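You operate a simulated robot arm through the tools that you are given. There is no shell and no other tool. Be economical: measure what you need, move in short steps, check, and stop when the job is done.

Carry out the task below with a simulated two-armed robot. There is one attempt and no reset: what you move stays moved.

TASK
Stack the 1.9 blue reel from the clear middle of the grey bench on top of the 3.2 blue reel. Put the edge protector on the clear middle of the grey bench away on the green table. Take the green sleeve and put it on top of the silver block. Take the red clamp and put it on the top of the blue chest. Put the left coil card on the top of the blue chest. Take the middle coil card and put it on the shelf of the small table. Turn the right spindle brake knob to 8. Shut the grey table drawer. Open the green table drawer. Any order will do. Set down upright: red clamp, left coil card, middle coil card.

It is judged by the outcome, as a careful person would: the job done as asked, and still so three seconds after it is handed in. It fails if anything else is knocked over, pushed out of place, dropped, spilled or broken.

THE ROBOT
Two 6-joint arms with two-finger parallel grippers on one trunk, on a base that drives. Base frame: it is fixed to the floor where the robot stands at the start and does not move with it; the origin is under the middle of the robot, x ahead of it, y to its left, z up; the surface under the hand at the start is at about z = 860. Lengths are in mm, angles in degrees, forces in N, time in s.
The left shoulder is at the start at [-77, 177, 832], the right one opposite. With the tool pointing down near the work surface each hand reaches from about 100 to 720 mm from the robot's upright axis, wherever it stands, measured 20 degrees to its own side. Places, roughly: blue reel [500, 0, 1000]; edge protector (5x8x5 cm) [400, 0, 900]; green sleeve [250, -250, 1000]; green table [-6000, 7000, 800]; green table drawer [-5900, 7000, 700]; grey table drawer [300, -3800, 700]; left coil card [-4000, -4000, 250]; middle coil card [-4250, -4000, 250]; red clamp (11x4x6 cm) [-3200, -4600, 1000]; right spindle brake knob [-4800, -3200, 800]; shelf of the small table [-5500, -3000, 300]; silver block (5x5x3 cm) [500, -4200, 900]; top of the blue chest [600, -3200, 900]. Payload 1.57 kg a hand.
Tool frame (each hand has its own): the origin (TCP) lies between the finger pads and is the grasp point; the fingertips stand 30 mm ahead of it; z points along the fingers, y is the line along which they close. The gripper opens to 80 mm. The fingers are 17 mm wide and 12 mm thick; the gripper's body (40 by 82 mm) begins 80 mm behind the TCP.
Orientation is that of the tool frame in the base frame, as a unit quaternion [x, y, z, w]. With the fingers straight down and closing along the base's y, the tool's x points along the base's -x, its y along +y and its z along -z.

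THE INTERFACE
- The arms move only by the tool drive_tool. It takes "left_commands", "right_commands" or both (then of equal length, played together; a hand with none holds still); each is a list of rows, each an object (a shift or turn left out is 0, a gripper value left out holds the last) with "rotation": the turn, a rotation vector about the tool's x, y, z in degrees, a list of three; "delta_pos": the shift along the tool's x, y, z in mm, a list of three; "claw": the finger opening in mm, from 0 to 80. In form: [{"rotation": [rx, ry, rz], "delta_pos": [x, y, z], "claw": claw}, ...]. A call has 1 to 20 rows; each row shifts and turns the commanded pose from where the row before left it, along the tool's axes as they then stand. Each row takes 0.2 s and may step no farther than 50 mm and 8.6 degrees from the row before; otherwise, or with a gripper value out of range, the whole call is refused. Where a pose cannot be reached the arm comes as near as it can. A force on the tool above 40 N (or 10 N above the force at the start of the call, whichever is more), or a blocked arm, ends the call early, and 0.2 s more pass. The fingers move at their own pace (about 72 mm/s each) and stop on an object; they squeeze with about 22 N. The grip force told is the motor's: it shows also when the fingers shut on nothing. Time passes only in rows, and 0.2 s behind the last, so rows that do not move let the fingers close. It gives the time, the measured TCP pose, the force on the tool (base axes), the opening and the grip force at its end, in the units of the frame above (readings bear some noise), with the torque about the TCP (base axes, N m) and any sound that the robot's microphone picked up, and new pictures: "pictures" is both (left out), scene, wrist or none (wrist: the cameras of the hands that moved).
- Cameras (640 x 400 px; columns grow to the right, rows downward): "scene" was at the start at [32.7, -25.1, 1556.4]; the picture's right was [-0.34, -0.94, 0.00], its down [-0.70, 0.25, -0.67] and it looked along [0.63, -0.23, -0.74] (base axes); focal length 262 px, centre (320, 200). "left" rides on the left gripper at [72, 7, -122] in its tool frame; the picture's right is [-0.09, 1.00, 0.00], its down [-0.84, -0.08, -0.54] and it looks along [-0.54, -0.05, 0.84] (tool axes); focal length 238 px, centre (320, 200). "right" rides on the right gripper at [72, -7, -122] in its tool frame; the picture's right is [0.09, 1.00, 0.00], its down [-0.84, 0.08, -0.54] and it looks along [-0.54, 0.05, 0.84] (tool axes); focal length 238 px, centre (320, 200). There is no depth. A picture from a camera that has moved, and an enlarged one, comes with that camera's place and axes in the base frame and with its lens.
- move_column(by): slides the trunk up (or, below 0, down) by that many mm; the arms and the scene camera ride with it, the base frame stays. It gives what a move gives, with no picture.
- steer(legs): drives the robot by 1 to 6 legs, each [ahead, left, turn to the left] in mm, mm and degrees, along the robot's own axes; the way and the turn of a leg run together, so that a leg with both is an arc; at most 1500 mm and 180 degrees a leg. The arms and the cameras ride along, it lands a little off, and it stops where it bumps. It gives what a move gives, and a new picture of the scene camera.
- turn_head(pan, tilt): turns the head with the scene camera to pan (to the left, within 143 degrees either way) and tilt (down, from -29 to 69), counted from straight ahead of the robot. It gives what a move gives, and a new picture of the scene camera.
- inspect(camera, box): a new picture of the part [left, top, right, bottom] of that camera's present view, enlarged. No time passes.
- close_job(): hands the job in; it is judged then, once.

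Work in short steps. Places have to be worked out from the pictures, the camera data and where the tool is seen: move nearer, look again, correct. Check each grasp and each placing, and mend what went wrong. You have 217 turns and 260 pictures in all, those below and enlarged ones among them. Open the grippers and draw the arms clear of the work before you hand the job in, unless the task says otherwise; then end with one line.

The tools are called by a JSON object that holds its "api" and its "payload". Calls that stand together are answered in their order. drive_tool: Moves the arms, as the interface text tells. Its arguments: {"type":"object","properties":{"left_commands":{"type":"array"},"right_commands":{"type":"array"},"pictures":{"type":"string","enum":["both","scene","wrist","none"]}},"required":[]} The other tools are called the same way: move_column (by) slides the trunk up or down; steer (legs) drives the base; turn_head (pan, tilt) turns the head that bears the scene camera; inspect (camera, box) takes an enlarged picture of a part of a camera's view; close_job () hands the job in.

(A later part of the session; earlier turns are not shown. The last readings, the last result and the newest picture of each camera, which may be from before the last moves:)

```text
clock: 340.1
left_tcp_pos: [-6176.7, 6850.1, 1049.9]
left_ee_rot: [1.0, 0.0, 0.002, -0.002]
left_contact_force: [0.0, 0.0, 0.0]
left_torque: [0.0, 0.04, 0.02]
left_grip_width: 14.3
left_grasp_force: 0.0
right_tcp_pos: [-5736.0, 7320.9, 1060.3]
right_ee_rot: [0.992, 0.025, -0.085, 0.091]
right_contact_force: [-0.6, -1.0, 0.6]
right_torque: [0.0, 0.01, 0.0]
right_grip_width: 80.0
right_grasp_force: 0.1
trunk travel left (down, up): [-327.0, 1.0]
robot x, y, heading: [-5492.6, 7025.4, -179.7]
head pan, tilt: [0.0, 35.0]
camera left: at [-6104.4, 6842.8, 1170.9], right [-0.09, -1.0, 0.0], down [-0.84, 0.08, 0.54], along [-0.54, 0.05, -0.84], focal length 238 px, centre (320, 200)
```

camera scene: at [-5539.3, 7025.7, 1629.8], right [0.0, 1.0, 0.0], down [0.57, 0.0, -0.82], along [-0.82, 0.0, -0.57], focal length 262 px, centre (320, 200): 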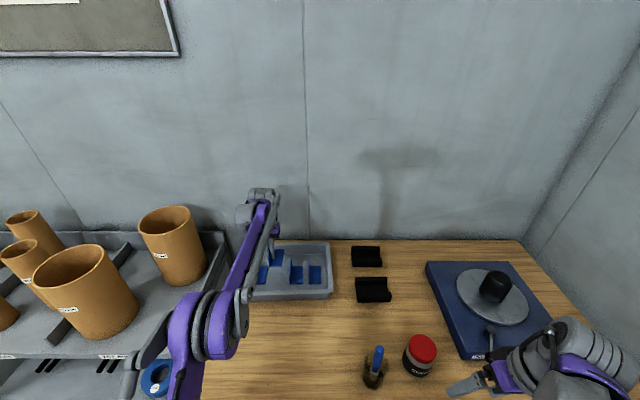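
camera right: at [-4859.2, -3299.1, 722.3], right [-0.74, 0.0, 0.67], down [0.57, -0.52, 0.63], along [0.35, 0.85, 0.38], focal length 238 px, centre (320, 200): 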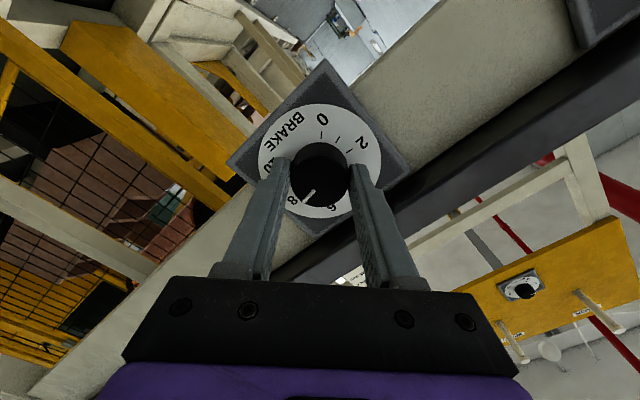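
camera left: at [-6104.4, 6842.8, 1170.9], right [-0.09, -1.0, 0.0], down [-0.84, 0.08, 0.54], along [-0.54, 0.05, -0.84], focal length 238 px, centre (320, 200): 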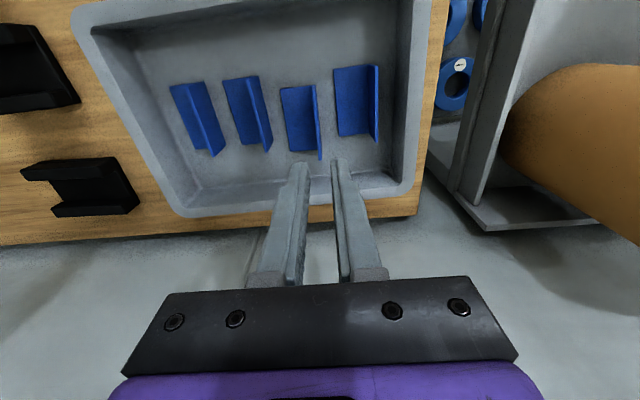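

The protector is away with the others. Next is the drawer: I'll retract the left hand, move the trunk back down, back the base up and look at the handle.

{"api": "drive_tool", "payload": {"left_commands": [{"delta_pos": [45, 0, 0], "claw": 0}, {"delta_pos": [45, 0, 0]}, {"delta_pos": [45, 0, 0]}, {"delta_pos": [45, 0, 0]}, {"delta_pos": [45, 0, 0]}, {"delta_pos": [45, 0, 0]}, {"delta_pos": [45, 0, 0]}, {}], "pictures": "none"}}

{"api": "steer", "payload": {"legs": [[-200, -165, 0]]}}

{"api": "turn_head", "payload": {"pan": 12, "tilt": 50}}

{"api": "inspect", "payload": {"camera": "left", "box": [0, 0, 640, 400]}}

```text
clock: 341.9
left_tcp_pos: [-5863.8, 6849.7, 1049.1]
left_ee_rot: [1.0, 0.0, 0.002, 0.0]
left_contact_force: [-0.8, 0.3, 0.1]
left_torque: [-0.04, 0.0, 0.02]
left_grip_width: 0.2
left_grasp_force: 21.4
right_tcp_pos: [-5736.8, 7321.8, 1060.3]
right_ee_rot: [0.992, 0.025, -0.082, 0.091]
right_contact_force: [-0.7, 0.3, 0.1]
right_torque: [0.0, 0.01, -0.03]
right_grip_width: 80.2
right_grasp_force: 0.2
trunk travel left (down, up): [-327.0, 1.0]
robot x, y, heading: [-5495.2, 7023.9, -179.7]
head pan, tilt: [0.0, 35.0]
```

```text
clock: 344.0
left_tcp_pos: [-5662.1, 7013.2, 1049.0]
left_ee_rot: [1.0, 0.0, 0.002, 0.0]
left_contact_force: [0.6, 0.2, 0.0]
left_torque: [0.03, 0.0, 0.02]
left_grip_width: 0.0
left_grasp_force: 21.2
right_tcp_pos: [-5534.7, 7484.6, 1061.4]
right_ee_rot: [0.992, 0.027, -0.084, 0.092]
right_contact_force: [-0.7, -0.4, 0.6]
right_torque: [-0.02, -0.03, -0.02]
right_grip_width: 80.0
right_grasp_force: 0.0
trunk travel left (down, up): [-327.0, 1.0]
robot x, y, heading: [-5293.2, 7191.2, -180.0]
head pan, tilt: [0.0, 35.0]
camera scene: at [-5337.5, 7189.3, 1629.9], right [0.0, 1.0, 0.0], down [0.57, 0.0, -0.82], along [-0.82, 0.0, -0.57], focal length 262 px, centre (320, 200)
```

scene: 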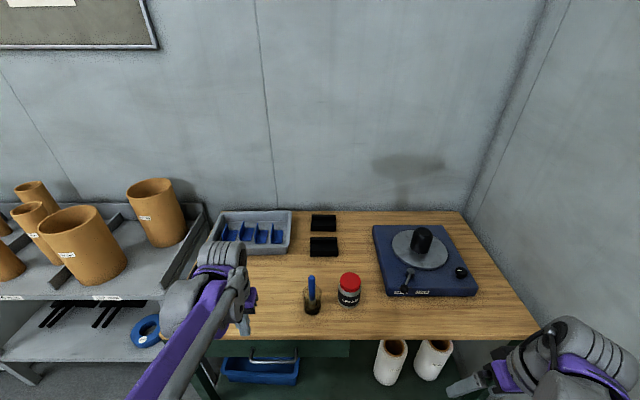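

```text
clock: 344.7
left_tcp_pos: [-5661.4, 7014.0, 1049.2]
left_ee_rot: [1.0, 0.0, 0.001, 0.0]
left_contact_force: [-0.3, -0.2, -0.5]
left_torque: [0.0, -0.01, 0.02]
left_grip_width: 0.1
left_grasp_force: 21.2
right_tcp_pos: [-5534.6, 7485.4, 1060.3]
right_ee_rot: [0.992, 0.026, -0.083, 0.091]
right_contact_force: [0.3, 0.6, 0.3]
right_torque: [-0.02, 0.03, 0.02]
right_grip_width: 80.0
right_grasp_force: 0.0
trunk travel left (down, up): [-327.0, 1.0]
robot x, y, heading: [-5294.8, 7187.8, -179.8]
head pan, tilt: [12.0, 50.0]
camera scene: at [-5324.1, 7173.4, 1608.1], right [-0.21, 0.98, 0.0], down [0.75, 0.16, -0.64], along [-0.63, -0.13, -0.77], focal length 262 px, centre (320, 200)
```

scene: 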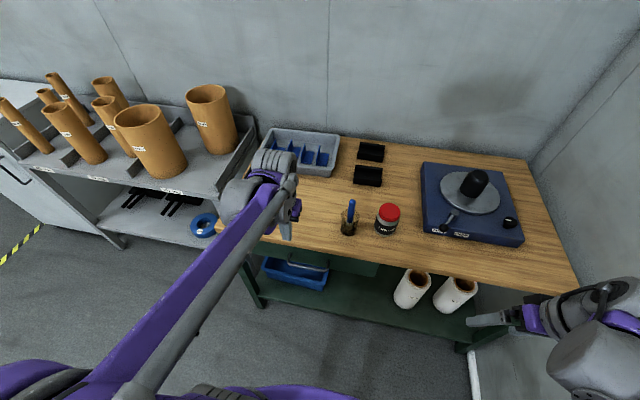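

```text
1.00 times, centred on (320, 200) of left (not enlarged: the box is as wide or as high as the picture)
camera zoom: at [-5588.6, 7006.8, 1170.6], right [-0.09, -1.0, 0.0], down [-0.84, 0.08, 0.54], along [-0.54, 0.05, -0.84], focal length 238 px, centre (320, 200)
```

zoom: 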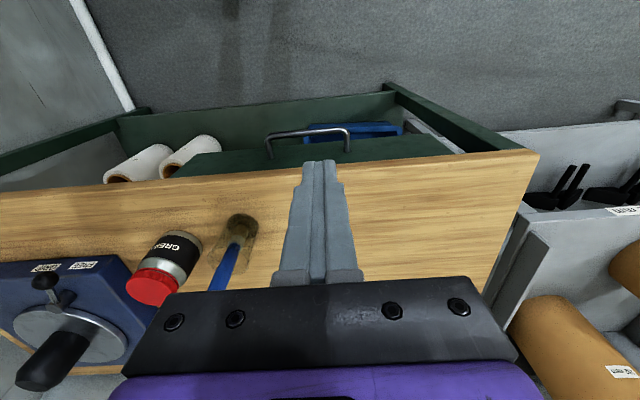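

The bar is at (−5717, 7043, 744). I'll use a horizontal left hand with vertical closing: back up 250 mm, lower the trunk and reorient.

{"api": "steer", "payload": {"legs": [[-250, 0, 0]]}}

{"api": "move_column", "payload": {"by": -192}}

{"api": "drive_tool", "payload": {"left_commands": [{"delta_pos": [-45, 0, 0], "claw": 60}, {"delta_pos": [-45, 0, 0]}, {"delta_pos": [-40, 0, 0]}, {"rotation": [0, -8.2, 0]}, {"rotation": [0, -8.2, 0]}, {"rotation": [0, -8.2, 0]}, {"rotation": [0, -8.2, 0]}, {"rotation": [0, -8.2, 0]}, {"rotation": [0, -8.2, 0]}, {"rotation": [0, -8.2, 0]}, {"rotation": [0, -8.2, 0]}, {"rotation": [0, -8.2, 0]}, {"rotation": [0, -8.2, 0]}, {"rotation": [0, -8, 0]}, {}], "pictures": "wrist"}}

```text
clock: 346.6
left_tcp_pos: [-5410.1, 7013.1, 1049.3]
left_ee_rot: [1.0, 0.004, 0.002, 0.0]
left_contact_force: [0.7, 0.2, -0.5]
left_torque: [0.03, 0.0, 0.0]
left_grip_width: 0.1
left_grasp_force: 21.1
right_tcp_pos: [-5286.4, 7484.5, 1061.6]
right_ee_rot: [0.992, 0.029, -0.084, 0.093]
right_contact_force: [-0.5, 0.5, 0.2]
right_torque: [0.0, 0.01, 0.01]
right_grip_width: 79.9
right_grasp_force: 0.0
trunk travel left (down, up): [-327.0, 1.0]
robot x, y, heading: [-5038.5, 7188.7, -179.7]
head pan, tilt: [12.0, 50.0]
camera scene: at [-5073.7, 7174.2, 1608.3], right [-0.21, 0.98, 0.0], down [0.75, 0.16, -0.64], along [-0.63, -0.14, -0.77], focal length 262 px, centre (320, 200)
```

scene: 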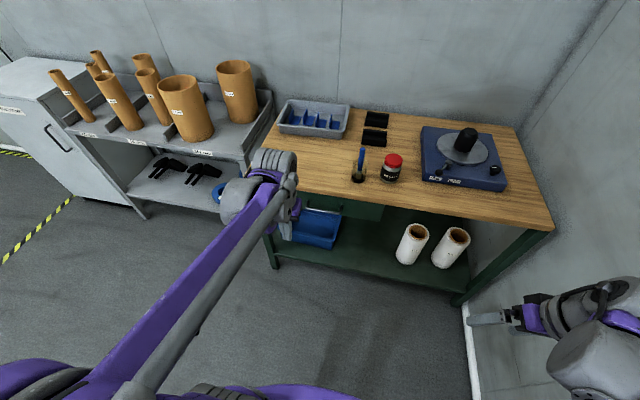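

```text
clock: 348.7
left_tcp_pos: [-5409.5, 7012.8, 856.7]
left_ee_rot: [1.0, 0.002, 0.002, 0.0]
left_contact_force: [0.6, 0.2, -0.9]
left_torque: [0.0, 0.0, 0.0]
left_grip_width: 0.2
left_grasp_force: 20.9
right_tcp_pos: [-5283.7, 7484.1, 868.1]
right_ee_rot: [0.992, 0.029, -0.082, 0.092]
right_contact_force: [0.6, 0.4, -0.8]
right_torque: [0.05, 0.03, 0.0]
right_grip_width: 80.0
right_grasp_force: 0.1
trunk travel left (down, up): [-135.0, 193.0]
robot x, y, heading: [-5040.3, 7192.6, -179.8]
head pan, tilt: [12.0, 50.0]
```

```text
clock: 351.9
left_tcp_pos: [-5538.7, 7011.8, 856.4]
left_ee_rot: [0.708, 0.002, -0.706, 0.002]
left_contact_force: [0.2, 0.3, 0.2]
left_torque: [0.0, -0.01, -0.02]
left_grip_width: 59.9
left_grasp_force: 0.0
right_tcp_pos: [-5284.0, 7485.7, 869.9]
right_ee_rot: [0.992, 0.03, -0.083, 0.093]
right_contact_force: [-0.3, -0.5, 0.4]
right_torque: [0.04, 0.01, 0.01]
right_grip_width: 79.7
right_grasp_force: 0.0
trunk travel left (down, up): [-135.0, 193.0]
robot x, y, heading: [-5037.4, 7188.5, -179.8]
head pan, tilt: [12.0, 50.0]
camera left: at [-5415.4, 7005.3, 784.3], right [0.01, -1.0, 0.09], down [0.54, 0.08, 0.84], along [-0.84, 0.04, 0.54], focal length 238 px, centre (320, 200)
```

left: 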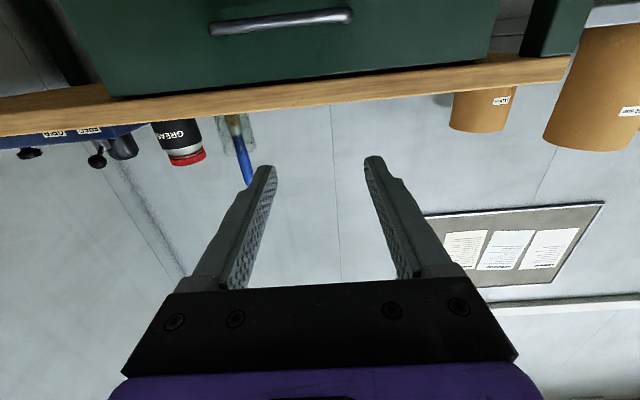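

The hand is horizontal. The bar reads (−5717, 7040, ≈752). I'll lower, centre and roll 90°.

{"api": "drive_tool", "payload": {"left_commands": [{"delta_pos": [36, -10, 0]}, {"delta_pos": [36, -10, 0]}, {"delta_pos": [33, -9, 0]}, {"rotation": [0, 0, 8.2]}, {"rotation": [0, 0, 8.2]}, {"rotation": [0, 0, 8.2]}, {"rotation": [0, 0, 8.2]}, {"rotation": [0, 0, 8.2]}, {"rotation": [0, 0, 8.2]}, {"rotation": [0, 0, 8.2]}, {"rotation": [0, 0, 8.2]}, {"rotation": [0, 0, 8.2]}, {"rotation": [0, 0, 8.2]}, {"rotation": [0, 0, 8]}, {}], "pictures": "wrist"}}

```text
clock: 355.1
left_tcp_pos: [-5540.0, 7041.4, 750.2]
left_ee_rot: [0.503, -0.5, -0.496, 0.502]
left_contact_force: [0.5, -0.2, -0.3]
left_torque: [0.02, -0.02, -0.02]
left_grip_width: 60.0
left_grasp_force: 0.0
right_tcp_pos: [-5285.4, 7484.6, 867.7]
right_ee_rot: [0.992, 0.03, -0.083, 0.092]
right_contact_force: [-1.1, -0.6, -1.1]
right_torque: [-0.01, 0.0, -0.03]
right_grip_width: 79.7
right_grasp_force: 0.0
trunk travel left (down, up): [-135.0, 193.0]
robot x, y, heading: [-5041.1, 7190.3, -179.7]
head pan, tilt: [12.0, 50.0]
camera left: at [-5416.6, 6969.5, 758.7], right [-0.01, 0.09, 1.0], down [0.54, 0.84, -0.08], along [-0.84, 0.53, -0.06], focal length 238 px, centre (320, 200)
```

left: 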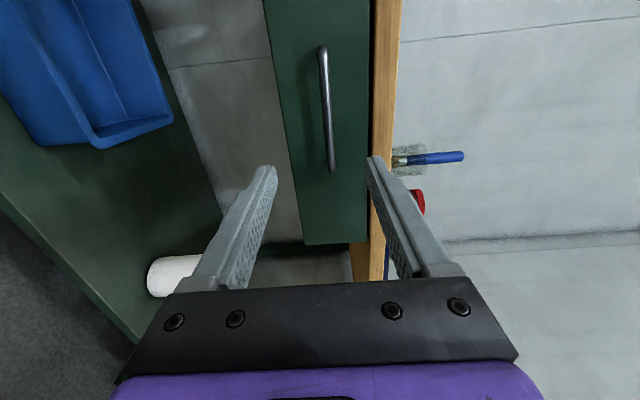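

The bar is at z≈759. I'll raise 8 mm and advance 140 mm.

{"api": "drive_tool", "payload": {"left_commands": [{"delta_pos": [0, 8, 35]}, {"delta_pos": [0, 0, 35]}, {"delta_pos": [0, 0, 35]}, {"delta_pos": [0, 0, 30]}, {}], "pictures": "wrist"}}

```text
clock: 356.3
left_tcp_pos: [-5675.3, 7039.2, 757.9]
left_ee_rot: [0.502, -0.499, -0.498, 0.5]
left_contact_force: [0.1, 0.2, -0.5]
left_torque: [0.01, 0.02, 0.0]
left_grip_width: 60.0
left_grasp_force: 0.0
right_tcp_pos: [-5284.4, 7484.5, 868.9]
right_ee_rot: [0.992, 0.03, -0.083, 0.092]
right_contact_force: [0.0, -0.2, 0.3]
right_torque: [0.02, 0.01, 0.02]
right_grip_width: 80.1
right_grasp_force: 0.1
trunk travel left (down, up): [-135.0, 193.0]
robot x, y, heading: [-5041.0, 7184.7, -179.6]
head pan, tilt: [12.0, 50.0]
camera left: at [-5551.7, 6967.4, 765.4], right [0.0, 0.09, 1.0], down [0.54, 0.84, -0.08], along [-0.84, 0.53, -0.05], focal length 238 px, centre (320, 200)
```

left: 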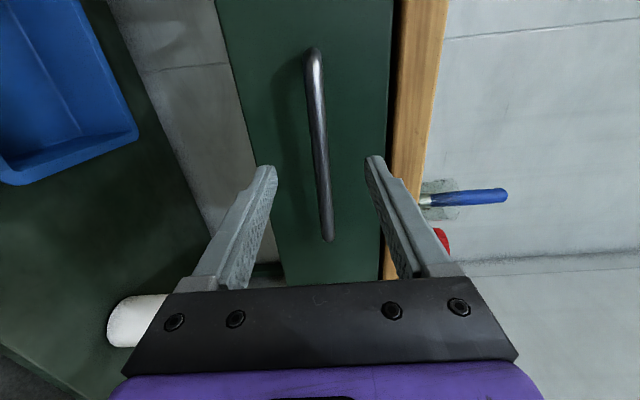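

The bar is centred between the fingers. I'll advance 26 mm and close.

{"api": "drive_tool", "payload": {"left_commands": [{"delta_pos": [0, 0, 14]}, {"delta_pos": [0, 0, 12]}, {"claw": 0}, {}, {}, {}], "pictures": "wrist"}}

```text
clock: 357.7
left_tcp_pos: [-5700.1, 7039.3, 759.3]
left_ee_rot: [0.502, -0.499, -0.498, 0.501]
left_contact_force: [-3.1, -0.4, 11.3]
left_torque: [0.0, 0.14, 0.19]
left_grip_width: 11.5
left_grasp_force: 29.2
right_tcp_pos: [-5284.2, 7484.9, 869.8]
right_ee_rot: [0.992, 0.029, -0.083, 0.092]
right_contact_force: [0.2, 1.2, 0.5]
right_torque: [-0.04, 0.02, 0.05]
right_grip_width: 80.1
right_grasp_force: 0.0
trunk travel left (down, up): [-135.0, 193.0]
robot x, y, heading: [-5038.3, 7191.1, -179.5]
head pan, tilt: [12.0, 50.0]
camera left: at [-5577.1, 6967.6, 766.4], right [0.0, 0.09, 1.0], down [0.54, 0.84, -0.08], along [-0.84, 0.53, -0.05], focal length 238 px, centre (320, 200)
```

left: 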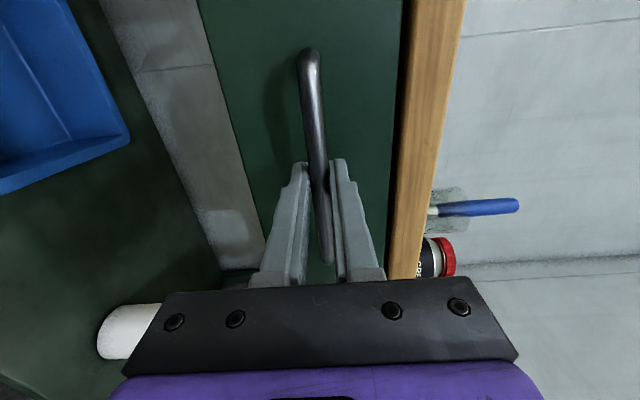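

Gripped the handle (11.5 mm). I'll pull back 200 mm.

{"api": "drive_tool", "payload": {"left_commands": [{"delta_pos": [0, 0, -20]}, {"delta_pos": [0, 0, -20]}, {"delta_pos": [0, 0, -20]}, {"delta_pos": [0, 0, -20]}, {"delta_pos": [0, 0, -20]}, {"delta_pos": [0, 0, -20]}, {"delta_pos": [0, 0, -20]}, {"delta_pos": [0, 0, -20]}, {"delta_pos": [0, 0, -20]}, {"delta_pos": [0, 0, -20]}, {}], "pictures": "scene"}}

```text
clock: 359.7
left_tcp_pos: [-5526.0, 7039.8, 760.6]
left_ee_rot: [0.507, -0.504, -0.493, 0.495]
left_contact_force: [-0.1, -7.5, -22.9]
left_torque: [-0.14, -0.31, 0.81]
left_grip_width: 11.8
left_grasp_force: 29.0
left hand out of reach, approached as far as the arm can: row 9, 10
right_tcp_pos: [-5285.2, 7483.9, 867.6]
right_ee_rot: [0.992, 0.029, -0.083, 0.091]
right_contact_force: [0.6, 0.4, -0.4]
right_torque: [0.02, 0.0, 0.02]
right_grip_width: 79.9
right_grasp_force: 0.1
trunk travel left (down, up): [-135.0, 193.0]
robot x, y, heading: [-5039.8, 7187.2, -179.4]
head pan, tilt: [12.0, 50.0]
stopped in row 10 (left hand): the force on the tool passed its limit at 54 N (the readings are from after the stop); the commanded pose is now the measured one
camera scene: at [-5088.0, 7173.0, 1412.7], right [-0.22, 0.98, 0.0], down [0.75, 0.17, -0.64], along [-0.63, -0.14, -0.77], focal length 262 px, centre (320, 200)
```

scene: 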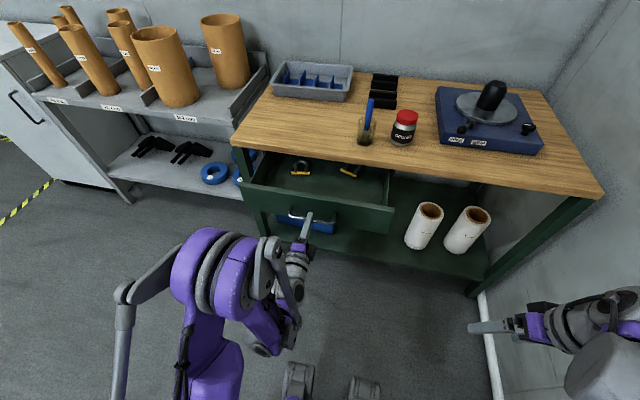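

The drawer is out about 174 mm. I'll pull a little further by driving back 50 mm and check the force.

{"api": "steer", "payload": {"legs": [[-50, 0, 0]]}}

```text
clock: 360.7
left_tcp_pos: [-5481.5, 7040.0, 759.4]
left_ee_rot: [0.508, -0.505, -0.492, 0.494]
left_contact_force: [3.1, -2.6, -2.8]
left_torque: [0.02, -0.03, -0.82]
left_grip_width: 12.0
left_grasp_force: 29.4
right_tcp_pos: [-5242.1, 7484.2, 868.9]
right_ee_rot: [0.992, 0.03, -0.082, 0.092]
right_contact_force: [1.0, 0.2, 0.3]
right_torque: [-0.02, -0.01, -0.02]
right_grip_width: 80.1
right_grasp_force: 0.0
trunk travel left (down, up): [-135.0, 193.0]
robot x, y, heading: [-4996.9, 7190.0, -179.4]
head pan, tilt: [12.0, 50.0]
stopped in leg 1: the force on the tool passed its limit at 46 N (the readings are from after the stop); the commanded pose is now the measured one
camera scene: at [-5043.7, 7173.9, 1413.1], right [-0.22, 0.98, 0.0], down [0.75, 0.17, -0.64], along [-0.63, -0.14, -0.77], focal length 262 px, centre (320, 200)
```

scene: 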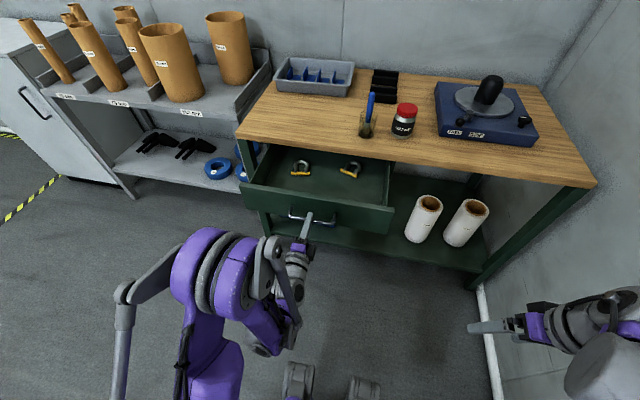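

It reached its end stop at ~218 mm open. I'll release and back away straight.

{"api": "drive_tool", "payload": {"left_commands": [{"claw": 60}, {}, {}, {}], "pictures": "none"}}

{"api": "steer", "payload": {"legs": [[-150, 0, 0]]}}

{"api": "drive_tool", "payload": {"left_commands": [{"rotation": [0, 0, -8.2]}, {"rotation": [0, 0, -8.2]}, {"rotation": [0, 0, -8.2]}, {"rotation": [0, 0, -8.2]}, {"rotation": [0, 0, -8.2]}, {"rotation": [0, 0, -8.2]}, {"rotation": [0, 0, -8.2]}, {"rotation": [0, 0, -8.2]}, {"rotation": [0, 0, -8.2]}, {"rotation": [0, 0, -8.2]}, {"rotation": [0, 0, -8]}, {"delta_pos": [-40, 0, 0]}, {"delta_pos": [-40, 0, 0]}, {"delta_pos": [-30, 0, 0]}, {}], "pictures": "none"}}

{"api": "drive_tool", "payload": {"left_commands": [{"rotation": [0, 8.2, 0]}, {"rotation": [0, 8.2, 0]}, {"rotation": [0, 8.2, 0]}, {"rotation": [0, 8.2, 0]}, {"rotation": [0, 8.2, 0]}, {"rotation": [0, 8.2, 0]}, {"rotation": [0, 8.2, 0]}, {"rotation": [0, 8.2, 0]}, {"rotation": [0, 8.2, 0]}, {"rotation": [0, 8.2, 0]}, {"rotation": [0, 8, 0]}, {}], "right_commands": [{"delta_pos": [0, 20, 0]}, {"delta_pos": [0, 20, 0]}, {"delta_pos": [0, 20, 0]}, {"rotation": [5.3, 4.6, 0]}, {"rotation": [5.3, 4.6, 0]}, {}, {}, {}, {}, {}, {}, {}], "pictures": "scene"}}

```text
clock: 361.7
left_tcp_pos: [-5482.7, 7039.4, 759.6]
left_ee_rot: [0.508, -0.506, -0.492, 0.494]
left_contact_force: [-0.3, -0.7, 0.0]
left_torque: [0.01, -0.02, 0.01]
left_grip_width: 59.9
left_grasp_force: 0.0
right_tcp_pos: [-5241.2, 7483.4, 869.0]
right_ee_rot: [0.992, 0.03, -0.082, 0.092]
right_contact_force: [-0.3, -0.4, -0.3]
right_torque: [0.0, 0.02, 0.03]
right_grip_width: 80.3
right_grasp_force: 0.1
trunk travel left (down, up): [-135.0, 193.0]
robot x, y, heading: [-4998.1, 7191.8, -179.6]
head pan, tilt: [12.0, 50.0]
```

```text
clock: 362.7
left_tcp_pos: [-5429.8, 7040.8, 760.2]
left_ee_rot: [0.509, -0.505, -0.492, 0.493]
left_contact_force: [1.2, -1.0, 0.5]
left_torque: [-0.04, -0.03, -0.02]
left_grip_width: 60.0
left_grasp_force: 0.0
right_tcp_pos: [-5190.6, 7484.4, 868.8]
right_ee_rot: [0.992, 0.03, -0.082, 0.092]
right_contact_force: [0.4, -0.2, 0.1]
right_torque: [0.01, 0.06, -0.01]
right_grip_width: 80.2
right_grasp_force: 0.1
trunk travel left (down, up): [-135.0, 193.0]
robot x, y, heading: [-4944.5, 7189.5, -179.2]
head pan, tilt: [12.0, 50.0]
stopped in leg 1: the robot was blocked; the commanded pose is now the measured one
camera scene: at [-4991.5, 7174.6, 1413.0], right [-0.22, 0.98, 0.0], down [0.75, 0.17, -0.64], along [-0.63, -0.14, -0.77], focal length 262 px, centre (320, 200)
```

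scene: 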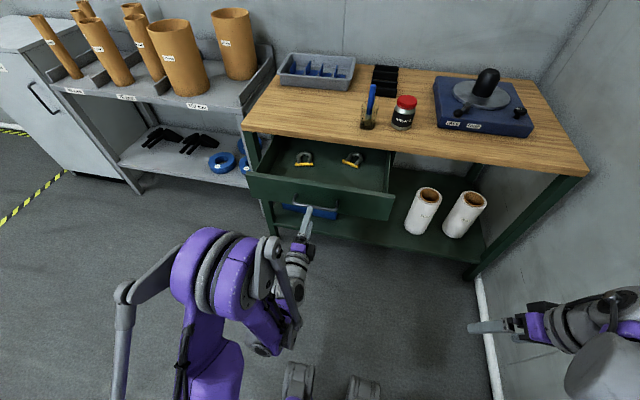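

```text
clock: 365.9
left_tcp_pos: [-5434.4, 7041.6, 870.5]
left_ee_rot: [0.716, 0.003, -0.698, 0.001]
left_contact_force: [-0.1, 0.5, 0.6]
left_torque: [0.02, 0.0, -0.01]
left_grip_width: 59.6
left_grasp_force: 0.1
right_tcp_pos: [-5190.1, 7485.4, 868.4]
right_ee_rot: [0.992, 0.031, -0.082, 0.092]
right_contact_force: [0.5, -0.5, 0.3]
right_torque: [0.01, -0.02, 0.0]
right_grip_width: 80.0
right_grasp_force: 0.1
trunk travel left (down, up): [-135.0, 193.0]
robot x, y, heading: [-4946.7, 7192.6, -179.4]
head pan, tilt: [12.0, 50.0]
```

```text
clock: 368.5
left_tcp_pos: [-5400.6, 7168.4, 877.8]
left_ee_rot: [0.995, 0.023, -0.057, 0.08]
left_contact_force: [0.6, 0.5, 1.0]
left_torque: [-0.01, 0.0, 0.02]
left_grip_width: 60.2
left_grasp_force: 0.0
left hand out of reach, approached as far as the arm can: row 2, 5, 6, 7, 8, 9, 10, 11
right_tcp_pos: [-5184.9, 7431.7, 879.0]
right_ee_rot: [0.995, 0.03, -0.067, 0.074]
right_contact_force: [0.0, -0.4, 0.0]
right_torque: [0.01, 0.0, 0.05]
right_grip_width: 80.0
right_grasp_force: 0.0
right hand out of reach, approached as far as the arm can: row 4, 5
trunk travel left (down, up): [-135.0, 193.0]
robot x, y, heading: [-4944.9, 7191.5, -179.6]
head pan, tilt: [12.0, 50.0]
camera scene: at [-4991.3, 7174.3, 1413.0], right [-0.22, 0.98, 0.0], down [0.75, 0.17, -0.64], along [-0.63, -0.14, -0.77], focal length 262 px, centre (320, 200)
```

scene: 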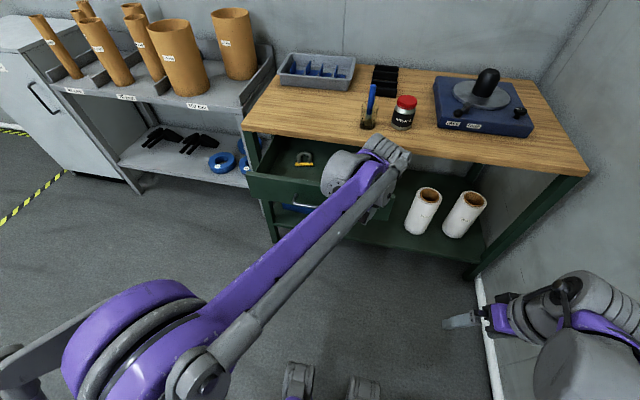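

The drawer stays open, but the base touched something behind, so I'll come forward a bit. I'll raise the trunk, retract and straighten both hands.

{"api": "move_column", "payload": {"by": 140}}

{"api": "drive_tool", "payload": {"left_commands": [{"delta_pos": [20, 20, -40]}, {"delta_pos": [30, 20, -30]}, {"delta_pos": [40, 20, 0]}, {"rotation": [4.6, 3.1, 0], "delta_pos": [0, 20, 0]}, {"rotation": [4.6, 3.1, 0], "delta_pos": [0, 20, 0]}, {}], "right_commands": [{"delta_pos": [-20, 20, -30]}, {"delta_pos": [-20, 20, -30]}, {"delta_pos": [-20, 0, 0]}, {"rotation": [4.2, 3.8, 0]}, {"rotation": [4.2, 3.8, 0]}, {}], "pictures": "none"}}

{"api": "turn_head", "payload": {"pan": 120, "tilt": 30}}

```text
clock: 370.2
left_tcp_pos: [-5417.3, 7168.1, 1040.2]
left_ee_rot: [0.993, 0.024, -0.079, 0.084]
left_contact_force: [0.4, 0.3, 0.7]
left_torque: [-0.01, 0.0, -0.01]
left_grip_width: 59.9
left_grasp_force: 0.0
right_tcp_pos: [-5198.1, 7431.9, 1031.4]
right_ee_rot: [0.993, 0.032, -0.086, 0.079]
right_contact_force: [-0.5, -0.7, 0.1]
right_torque: [0.03, 0.03, -0.01]
right_grip_width: 80.0
right_grasp_force: 0.0
trunk travel left (down, up): [-275.0, 53.0]
robot x, y, heading: [-4945.8, 7189.2, -179.4]
head pan, tilt: [12.0, 50.0]
```

```text
clock: 371.6
left_tcp_pos: [-5305.0, 7123.8, 1108.6]
left_ee_rot: [0.993, 0.025, -0.075, 0.085]
left_contact_force: [0.4, 0.9, -0.5]
left_torque: [0.03, -0.01, 0.01]
left_grip_width: 59.9
left_grasp_force: 0.0
left hand out of reach, approached as far as the arm can: row 4, 5
right_tcp_pos: [-5241.9, 7412.7, 1107.8]
right_ee_rot: [0.992, 0.033, -0.09, 0.088]
right_contact_force: [0.3, 0.6, 0.0]
right_torque: [0.0, -0.02, 0.01]
right_grip_width: 79.8
right_grasp_force: 0.1
right hand out of reach, approached as far as the arm can: row 2, 3, 4, 5
trunk travel left (down, up): [-275.0, 53.0]
robot x, y, heading: [-4946.9, 7189.4, -179.5]
head pan, tilt: [12.0, 50.0]
```

```text
clock: 373.5
left_tcp_pos: [-5305.6, 7124.2, 1107.2]
left_ee_rot: [0.993, 0.025, -0.074, 0.085]
left_contact_force: [0.4, 0.2, -0.5]
left_torque: [0.01, -0.04, -0.03]
left_grip_width: 60.2
left_grasp_force: 0.0
right_tcp_pos: [-5240.8, 7413.1, 1107.4]
right_ee_rot: [0.991, 0.033, -0.091, 0.088]
right_contact_force: [0.0, -0.3, 0.1]
right_torque: [0.0, -0.03, 0.0]
right_grip_width: 80.2
right_grasp_force: 0.0
trunk travel left (down, up): [-275.0, 53.0]
robot x, y, heading: [-4946.1, 7189.1, -179.4]
head pan, tilt: [120.0, 30.0]
camera scene: at [-4859.1, 7113.4, 1583.0], right [-0.86, -0.51, 0.0], down [-0.25, 0.43, -0.87], along [0.44, -0.75, -0.5], focal length 262 px, centre (320, 200)
```

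scene: 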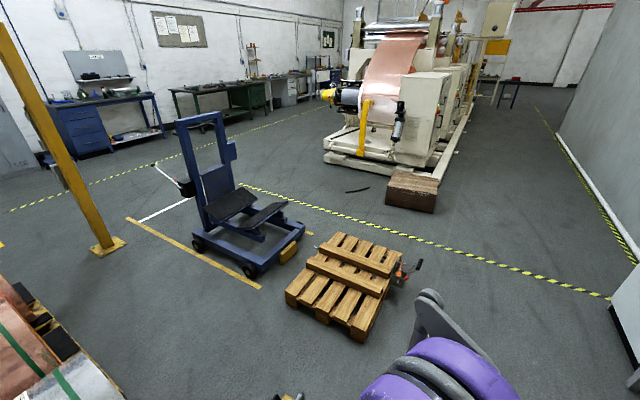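

Both hands report slight tilts from an awkward arm posture. I'll extend them forward into open space to let the orientation recover and see what's commanded.

{"api": "drive_tool", "payload": {"left_commands": [{"delta_pos": [-40, 0, 0]}, {"delta_pos": [-40, 0, 0]}, {"delta_pos": [-40, 0, 0]}, {"delta_pos": [-40, 0, 0]}, {}], "right_commands": [{"delta_pos": [-40, 0, 0]}, {"delta_pos": [-40, 0, 0]}, {"delta_pos": [-40, 0, 0]}, {"delta_pos": [-40, 0, 0]}, {}], "pictures": "none"}}

```text
clock: 374.7
left_tcp_pos: [-5459.2, 7124.6, 1130.7]
left_ee_rot: [0.992, 0.025, -0.078, 0.095]
left_contact_force: [0.0, -0.5, -0.8]
left_torque: [0.04, 0.02, -0.03]
left_grip_width: 60.1
left_grasp_force: 0.0
left hand out of reach, approached as far as the arm can: row 3, 4
right_tcp_pos: [-5391.4, 7417.1, 1139.6]
right_ee_rot: [0.99, 0.032, -0.094, 0.097]
right_contact_force: [-0.3, -0.3, 0.6]
right_torque: [0.02, 0.05, 0.01]
right_grip_width: 80.1
right_grasp_force: 0.1
right hand out of reach, approached as far as the arm can: row 2, 3, 4
trunk travel left (down, up): [-275.0, 53.0]
robot x, y, heading: [-4945.6, 7190.0, -179.5]
head pan, tilt: [120.0, 30.0]
```

{"api": "drive_tool", "payload": {"left_commands": [{"rotation": [5, 0, 0]}, {"rotation": [5, 0, 0]}, {}], "right_commands": [{"rotation": [0, 5, 0]}, {"rotation": [0, 5, 0]}, {}], "pictures": "none"}}

```text
clock: 375.5
left_tcp_pos: [-5461.2, 7125.1, 1132.1]
left_ee_rot: [0.992, 0.024, -0.079, 0.094]
left_contact_force: [0.1, -1.1, 0.4]
left_torque: [-0.02, 0.0, 0.02]
left_grip_width: 59.8
left_grasp_force: 0.1
left hand out of reach, approached as far as the arm can: row 1, 2
right_tcp_pos: [-5388.4, 7432.2, 1140.4]
right_ee_rot: [0.992, 0.039, -0.016, 0.122]
right_contact_force: [0.3, 0.7, 0.1]
right_torque: [-0.01, 0.01, 0.0]
right_grip_width: 80.0
right_grasp_force: 0.0
right hand out of reach, approached as far as the arm can: row 1, 2
trunk travel left (down, up): [-275.0, 53.0]
robot x, y, heading: [-4948.1, 7186.0, -179.6]
head pan, tilt: [120.0, 30.0]
```

Rotation about the forward axis is being limited in this posture. I'll try moving the hands outward and correcting there.

{"api": "drive_tool", "payload": {"left_commands": [{"delta_pos": [0, 45, 0]}, {"delta_pos": [0, 45, 0]}, {"delta_pos": [0, 45, 0]}, {"delta_pos": [0, 45, 0]}, {"rotation": [5, 0, 0]}, {"rotation": [5, 0, 0]}, {}], "right_commands": [{"delta_pos": [0, -45, 0]}, {"delta_pos": [0, -45, 0]}, {"delta_pos": [0, -30, 0]}, {}, {"rotation": [5, 0, 0]}, {"rotation": [5, 0, 0]}, {}], "pictures": "none"}}

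{"api": "turn_head", "payload": {"pan": 0, "tilt": 45}}

```text
clock: 377.1
left_tcp_pos: [-5445.3, 6973.4, 1165.9]
left_ee_rot: [0.988, 0.019, -0.081, 0.129]
left_contact_force: [1.0, -1.0, -1.1]
left_torque: [-0.02, -0.01, 0.0]
left_grip_width: 60.1
left_grasp_force: 0.0
left hand out of reach, approached as far as the arm can: row 2, 3, 4, 5, 6
right_tcp_pos: [-5399.6, 7549.5, 1110.2]
right_ee_rot: [0.993, 0.037, -0.033, 0.103]
right_contact_force: [0.4, 0.7, 0.2]
right_torque: [0.02, 0.02, -0.01]
right_grip_width: 80.1
right_grasp_force: 0.1
right hand out of reach, approached as far as the arm can: row 5, 6
trunk travel left (down, up): [-275.0, 53.0]
robot x, y, heading: [-4947.7, 7188.0, -179.5]
head pan, tilt: [120.0, 30.0]
```

```text
clock: 379.1
left_tcp_pos: [-5445.1, 6972.6, 1165.9]
left_ee_rot: [0.988, 0.018, -0.081, 0.128]
left_contact_force: [0.4, -0.5, -0.3]
left_torque: [0.01, 0.02, -0.01]
left_grip_width: 59.8
left_grasp_force: 0.0
right_tcp_pos: [-5400.0, 7549.8, 1110.1]
right_ee_rot: [0.993, 0.037, -0.033, 0.104]
right_contact_force: [-0.6, -0.3, 0.2]
right_torque: [-0.03, -0.02, 0.02]
right_grip_width: 80.1
right_grasp_force: 0.1
trunk travel left (down, up): [-275.0, 53.0]
robot x, y, heading: [-4944.6, 7184.6, -179.3]
head pan, tilt: [0.0, 45.0]
camera scene: at [-4986.3, 7190.6, 1560.4], right [-0.01, 1.0, 0.0], down [0.71, 0.01, -0.71], along [-0.71, -0.01, -0.71], focal length 262 px, centre (320, 200)
```

scene: 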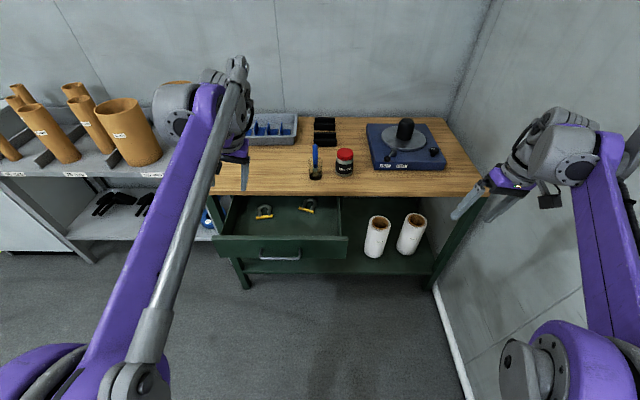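

Tilt is limited to about 12°. I'll try unwinding the left wrist by repeating the clean pitch-up and return from the same relative pose (no pictures).

{"api": "drive_tool", "payload": {"left_commands": [{"delta_pos": [0, -20, 45]}, {"delta_pos": [0, -20, 45]}, {"delta_pos": [0, 0, 45]}, {"rotation": [0, -8.2, 0]}, {"rotation": [0, -8.2, 0]}, {"rotation": [0, -8.2, 0]}, {"rotation": [0, -8.2, 0]}, {"rotation": [0, -8.2, 0]}, {"rotation": [0, -8.2, 0]}, {"rotation": [0, -8.2, 0]}, {"rotation": [0, -8.2, 0]}, {"rotation": [0, -8.2, 0]}, {"rotation": [0, -8.2, 0]}, {}], "pictures": "none"}}

```text
clock: 382.1
left_tcp_pos: [-5469.2, 6965.7, 1027.2]
left_ee_rot: [0.741, -0.049, -0.658, 0.127]
left_contact_force: [0.7, -0.8, 0.2]
left_torque: [-0.03, -0.02, 0.0]
left_grip_width: 59.8
left_grasp_force: 0.1
left hand out of reach, approached as far as the arm can: row 12, 13
right_tcp_pos: [-5399.3, 7549.8, 1109.3]
right_ee_rot: [0.993, 0.037, -0.032, 0.104]
right_contact_force: [-0.3, 0.2, 0.1]
right_torque: [-0.01, 0.0, -0.01]
right_grip_width: 80.0
right_grasp_force: 0.0
trunk travel left (down, up): [-275.0, 53.0]
robot x, y, heading: [-4946.9, 7188.2, -179.3]
head pan, tilt: [0.0, 45.0]
```

{"api": "drive_tool", "payload": {"left_commands": [{"delta_pos": [0, 0, 40]}, {"rotation": [0, 0, -7]}, {"rotation": [0, 0, -7]}, {"rotation": [3.1, -3.3, 0]}, {"rotation": [3.1, -3.3, 0]}, {}], "pictures": "none"}}

```text
clock: 383.5
left_tcp_pos: [-5509.6, 6958.1, 1025.3]
left_ee_rot: [0.719, 0.029, -0.694, 0.035]
left_contact_force: [-0.3, 1.2, 0.2]
left_torque: [0.03, 0.01, -0.02]
left_grip_width: 59.9
left_grasp_force: 0.0
left hand out of reach, approached as far as the arm can: row 4, 5
right_tcp_pos: [-5399.7, 7550.0, 1108.6]
right_ee_rot: [0.993, 0.037, -0.033, 0.104]
right_contact_force: [-0.7, -0.3, 0.0]
right_torque: [0.0, 0.0, -0.03]
right_grip_width: 80.4
right_grasp_force: 0.0
trunk travel left (down, up): [-275.0, 53.0]
robot x, y, heading: [-4945.0, 7188.0, -179.5]
head pan, tilt: [0.0, 45.0]
```

I'll accept a small in-plane tilt. Returning the left hand to pointing down and retracting it, then driving back south.

{"api": "drive_tool", "payload": {"left_commands": [{"rotation": [0, 8.2, 0]}, {"rotation": [0, 8.2, 0]}, {"rotation": [0, 8.2, 0]}, {"rotation": [0, 8.2, 0]}, {"rotation": [0, 8.2, 0]}, {"rotation": [0, 8.2, 0]}, {"rotation": [0, 8.2, 0]}, {"rotation": [0, 8.2, 0]}, {"rotation": [0, 8.2, 0]}, {"rotation": [0, 8.2, 0]}, {"rotation": [0, 8, 0]}, {"delta_pos": [40, 0, -20]}, {"delta_pos": [40, 0, -20]}, {}], "right_commands": [{"delta_pos": [30, 40, 0]}, {"delta_pos": [30, 40, 0]}, {"delta_pos": [30, 40, 0]}, {"delta_pos": [20, 0, 0]}, {}, {}, {}, {}, {}, {}, {}, {}, {}, {}], "pictures": "none"}}

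{"api": "steer", "payload": {"legs": [[200, 0, 0], [0, 0, 90]]}}

```text
clock: 386.5
left_tcp_pos: [-5391.5, 6841.1, 1048.2]
left_ee_rot: [0.989, -0.011, -0.136, -0.062]
left_contact_force: [-0.1, 0.2, 0.0]
left_torque: [0.03, -0.03, 0.0]
left_grip_width: 59.9
left_grasp_force: 0.0
left hand out of reach, approached as far as the arm can: row 1, 2, 3, 6, 7, 8, 9, 10, 11
right_tcp_pos: [-5282.2, 7439.3, 1124.4]
right_ee_rot: [0.993, 0.036, -0.035, 0.109]
right_contact_force: [0.3, -0.1, -1.1]
right_torque: [0.02, 0.0, 0.0]
right_grip_width: 80.2
right_grasp_force: 0.1
trunk travel left (down, up): [-275.0, 53.0]
robot x, y, heading: [-4946.4, 7187.7, -179.6]
head pan, tilt: [0.0, 45.0]
```

```text
clock: 392.0
left_tcp_pos: [-4794.4, 6749.5, 1049.5]
left_ee_rot: [0.698, 0.701, -0.139, 0.055]
left_contact_force: [0.3, -0.3, 0.1]
left_torque: [-0.01, 0.0, 0.01]
left_grip_width: 60.2
left_grasp_force: 0.1
right_tcp_pos: [-5395.1, 6844.9, 1124.9]
right_ee_rot: [0.667, 0.736, 0.053, 0.101]
right_contact_force: [0.4, 0.5, 0.4]
right_torque: [0.01, 0.0, -0.01]
right_grip_width: 80.2
right_grasp_force: 0.0
trunk travel left (down, up): [-275.0, 53.0]
robot x, y, heading: [-5154.6, 7189.3, -88.1]
head pan, tilt: [0.0, 45.0]
camera scene: at [-5152.7, 7148.9, 1560.4], right [-1.0, -0.03, 0.0], down [-0.02, 0.71, -0.71], along [0.02, -0.71, -0.71], focal length 262 px, centre (320, 200)
```

scene: 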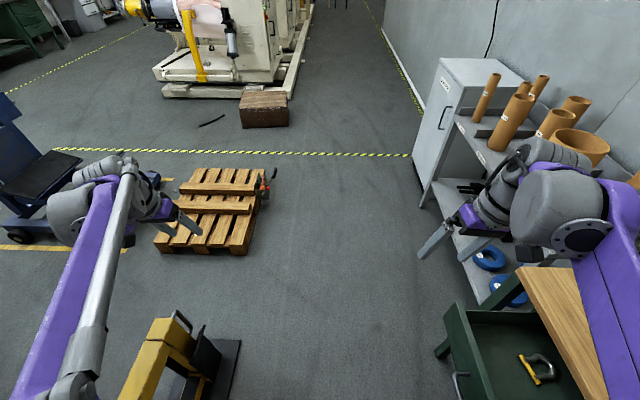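

The left hand's limit seems cleared now (it tilts the other way). I'll correct it and drive south along the corridor.

{"api": "drive_tool", "payload": {"left_commands": [{"rotation": [-2.4, 5.1, 0]}, {"rotation": [-2.4, 5.1, 0]}, {"rotation": [-2.4, 5.1, 0]}, {}], "pictures": "none"}}

{"api": "steer", "payload": {"legs": [[1500, 0, -1.9], [1500, -400, 0], [1500, 0, 0], [1500, 0, 0]]}}

```text
clock: 393.0
left_tcp_pos: [-4792.2, 6752.0, 1049.1]
left_ee_rot: [0.699, 0.703, -0.123, 0.044]
left_contact_force: [-0.5, 1.0, -0.1]
left_torque: [-0.02, 0.0, 0.0]
left_grip_width: 59.8
left_grasp_force: 0.0
left hand out of reach, approached as far as the arm can: row 1, 2, 3
right_tcp_pos: [-5395.3, 6844.3, 1125.6]
right_ee_rot: [0.667, 0.736, 0.053, 0.103]
right_contact_force: [-0.8, 0.0, -0.5]
right_torque: [0.03, -0.02, 0.0]
right_grip_width: 80.0
right_grasp_force: 0.1
trunk travel left (down, up): [-275.0, 53.0]
robot x, y, heading: [-5156.3, 7190.1, -88.2]
head pan, tilt: [0.0, 45.0]
```

```text
refused: leg 2 is longer than a leg can be; nothing moved
```

{"api": "steer", "payload": {"legs": [[1450, 0, -1.9], [1400, -400, 0], [1500, 0, 0], [1500, 0, 0]]}}

```text
clock: 420.9
left_tcp_pos: [-4948.6, 955.1, 1049.0]
left_ee_rot: [0.685, 0.716, -0.122, 0.046]
left_contact_force: [-0.7, 0.3, 0.1]
left_torque: [0.01, 0.0, -0.01]
left_grip_width: 59.9
left_grasp_force: 0.0
right_tcp_pos: [-5555.0, 1024.2, 1125.5]
right_ee_rot: [0.653, 0.749, 0.054, 0.101]
right_contact_force: [0.7, -0.2, 0.6]
right_torque: [0.02, 0.0, 0.04]
right_grip_width: 79.9
right_grasp_force: 0.1
trunk travel left (down, up): [-275.0, 53.0]
robot x, y, heading: [-5328.1, 1373.3, -86.0]
head pan, tilt: [0.0, 45.0]
camera scene: at [-5324.8, 1338.2, 1560.4], right [-1.0, -0.07, 0.0], down [-0.05, 0.71, -0.71], along [0.05, -0.71, -0.71], focal length 262 px, centre (320, 200)
```

scene: 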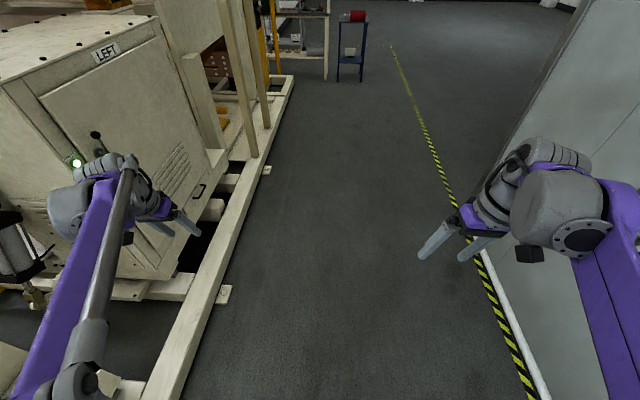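

I'll continue south, correcting heading and passing west of the small table, staying facing −y.

{"api": "steer", "payload": {"legs": [[1350, -500, -4], [1450, -100, 0], [1450, 0, 0], [600, 0, 0]]}}

```text
clock: 439.8
left_tcp_pos: [-5497.9, -3049.0, 1047.9]
left_ee_rot: [0.707, 0.695, -0.123, 0.041]
left_contact_force: [0.0, -0.4, -0.5]
left_torque: [0.07, -0.04, -0.02]
left_grip_width: 59.7
left_grasp_force: 0.1
right_tcp_pos: [-6100.3, -2942.2, 1124.3]
right_ee_rot: [0.675, 0.728, 0.054, 0.101]
right_contact_force: [0.7, 0.0, -1.0]
right_torque: [0.1, -0.05, 0.04]
right_grip_width: 79.8
right_grasp_force: 0.1
trunk travel left (down, up): [-275.0, 53.0]
robot x, y, heading: [-5853.3, -2601.2, -89.0]
head pan, tilt: [0.0, 45.0]
stopped in leg 3: the robot was blocked; the commanded pose is now the measured one
camera scene: at [-5851.2, -2647.2, 1560.4], right [-1.0, -0.01, 0.0], down [-0.01, 0.71, -0.7], along [0.01, -0.7, -0.71], focal length 262 px, centre (320, 200)
```

scene: 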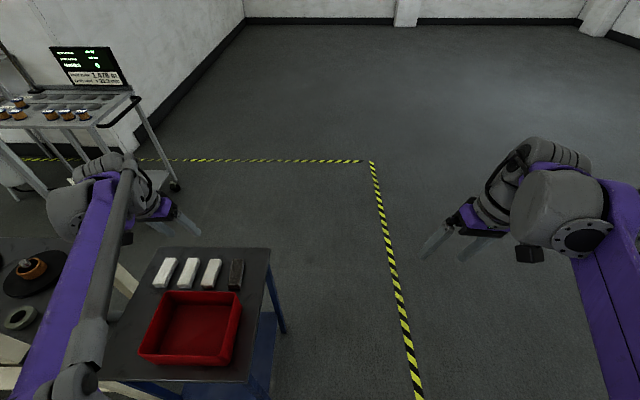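

I've bumped the small table's corner. I'll back off, move further right, and check the table and card.

{"api": "steer", "payload": {"legs": [[-120, -20, 0], [0, -330, -1]]}}

{"api": "inspect", "payload": {"camera": "scene", "box": [0, 180, 320, 400]}}

```text
clock: 444.2
left_tcp_pos: [-5862.7, -2930.8, 1049.5]
left_ee_rot: [0.713, 0.689, -0.125, 0.042]
left_contact_force: [0.9, 0.3, 0.5]
left_torque: [0.02, 0.0, 0.02]
left_grip_width: 60.2
left_grasp_force: 0.1
right_tcp_pos: [-6463.1, -2816.4, 1125.4]
right_ee_rot: [0.681, 0.724, 0.051, 0.102]
right_contact_force: [0.4, 0.0, -0.9]
right_torque: [0.03, 0.04, -0.02]
right_grip_width: 80.1
right_grasp_force: 0.0
trunk travel left (down, up): [-275.0, 53.0]
robot x, y, heading: [-6206.2, -2487.6, -90.5]
head pan, tilt: [0.0, 45.0]
camera scene: at [-6208.3, -2523.3, 1560.4], right [-1.0, 0.0, 0.0], down [0.0, 0.71, -0.71], along [0.0, -0.71, -0.71], focal length 262 px, centre (320, 200)
```

scene: 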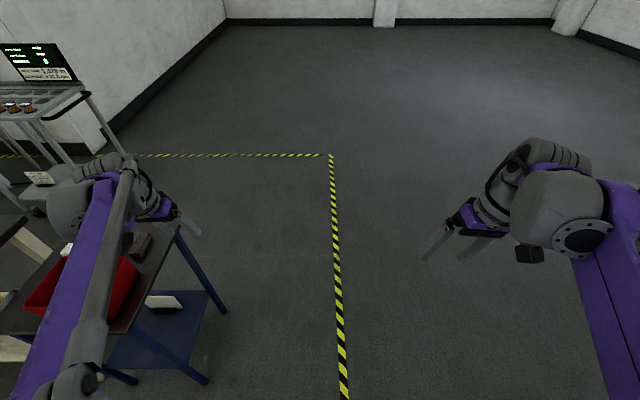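

```text
1.82 times, centred on (160, 290) of scene
camera zoom: at [-6208.3, -2523.3, 1560.4], right [-1.0, 0.0, 0.0], down [0.0, 0.71, -0.71], along [0.0, -0.71, -0.71], focal length 477 px, centre (611, 36)
```

zoom: 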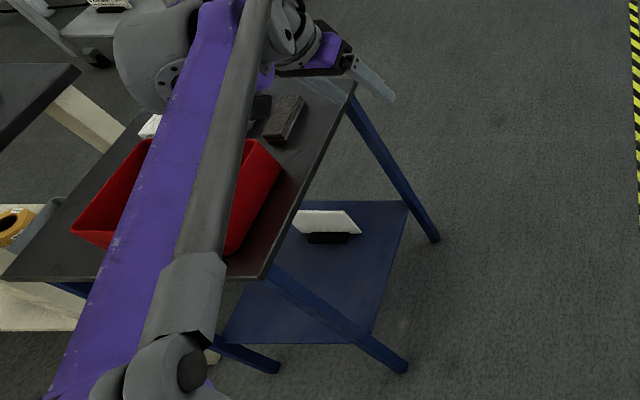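

The card still stands and the table looks fine. I'll continue south, then strafe east to the left card.

{"api": "steer", "payload": {"legs": [[1040, 0, 0.5], [0, 1200, 0], [0, 1000, 0]]}}

```text
clock: 468.5
left_tcp_pos: [-3670.5, -3949.2, 1049.8]
left_ee_rot: [0.709, 0.693, -0.125, 0.043]
left_contact_force: [0.1, 0.2, 0.4]
left_torque: [-0.03, -0.03, -0.02]
left_grip_width: 60.0
left_grasp_force: 0.1
right_tcp_pos: [-4269.8, -3839.5, 1124.8]
right_ee_rot: [0.677, 0.727, 0.052, 0.102]
right_contact_force: [-0.2, -0.3, -0.2]
right_torque: [-0.01, 0.03, 0.01]
right_grip_width: 80.1
right_grasp_force: 0.0
trunk travel left (down, up): [-275.0, 53.0]
robot x, y, heading: [-4017.5, -3505.0, -89.7]
head pan, tilt: [0.0, 45.0]
camera scene: at [-4019.8, -3544.4, 1560.4], right [-1.0, -0.01, 0.0], down [0.0, 0.71, -0.71], along [0.0, -0.71, -0.71], focal length 262 px, centre (320, 200)
```

scene: 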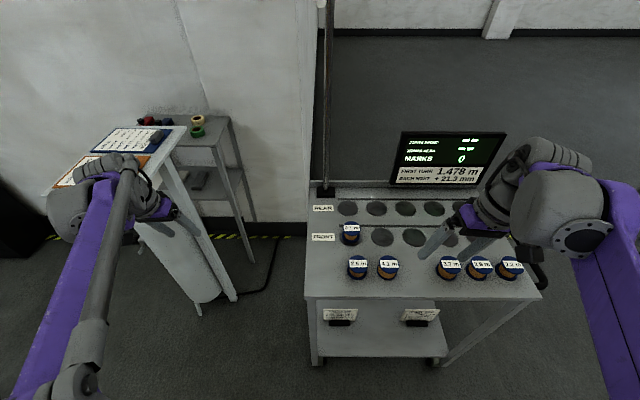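

The left card is at about x≈−4110. I'll retract both hands a bit and yaw the right hand 90°, then lower the trunk.

{"api": "drive_tool", "payload": {"right_commands": [{"delta_pos": [40, 0, 0]}, {"delta_pos": [40, 0, 0]}, {"rotation": [0, 0, 8.2]}, {"rotation": [0, 0, 8.2]}, {"rotation": [0, 0, 8.2]}, {"rotation": [0, 0, 8.2]}, {"rotation": [0, 0, 8.2]}, {"rotation": [0, 0, 8.2]}, {"rotation": [0, 0, 8.2]}, {"rotation": [0, 0, 8.2]}, {"rotation": [0, 0, 8.2]}, {"rotation": [0, 0, 8.2]}, {"rotation": [0, 0, 8]}, {}], "left_commands": [{"delta_pos": [40, -20, -30]}, {"delta_pos": [40, -20, -30]}, {"delta_pos": [40, -20, 0]}, {"delta_pos": [40, -20, 0]}, {}, {}, {}, {}, {}, {}, {}, {}, {}, {}], "pictures": "none"}}

{"api": "move_column", "payload": {"by": -270}}

```text
refused: row 1 steps farther than a row can; nothing moved
```

```text
clock: 471.2
left_tcp_pos: [-3668.6, -3949.7, 779.1]
left_ee_rot: [0.708, 0.694, -0.124, 0.043]
left_contact_force: [-0.5, 0.9, -0.3]
left_torque: [-0.01, 0.0, -0.01]
left_grip_width: 60.0
left_grasp_force: 0.1
right_tcp_pos: [-4269.8, -3839.7, 855.2]
right_ee_rot: [0.677, 0.727, 0.051, 0.101]
right_contact_force: [-0.3, -0.9, -0.1]
right_torque: [0.01, 0.02, -0.01]
right_grip_width: 80.0
right_grasp_force: 0.0
trunk travel left (down, up): [-5.0, 323.0]
robot x, y, heading: [-4016.6, -3504.4, -89.7]
head pan, tilt: [0.0, 45.0]
```

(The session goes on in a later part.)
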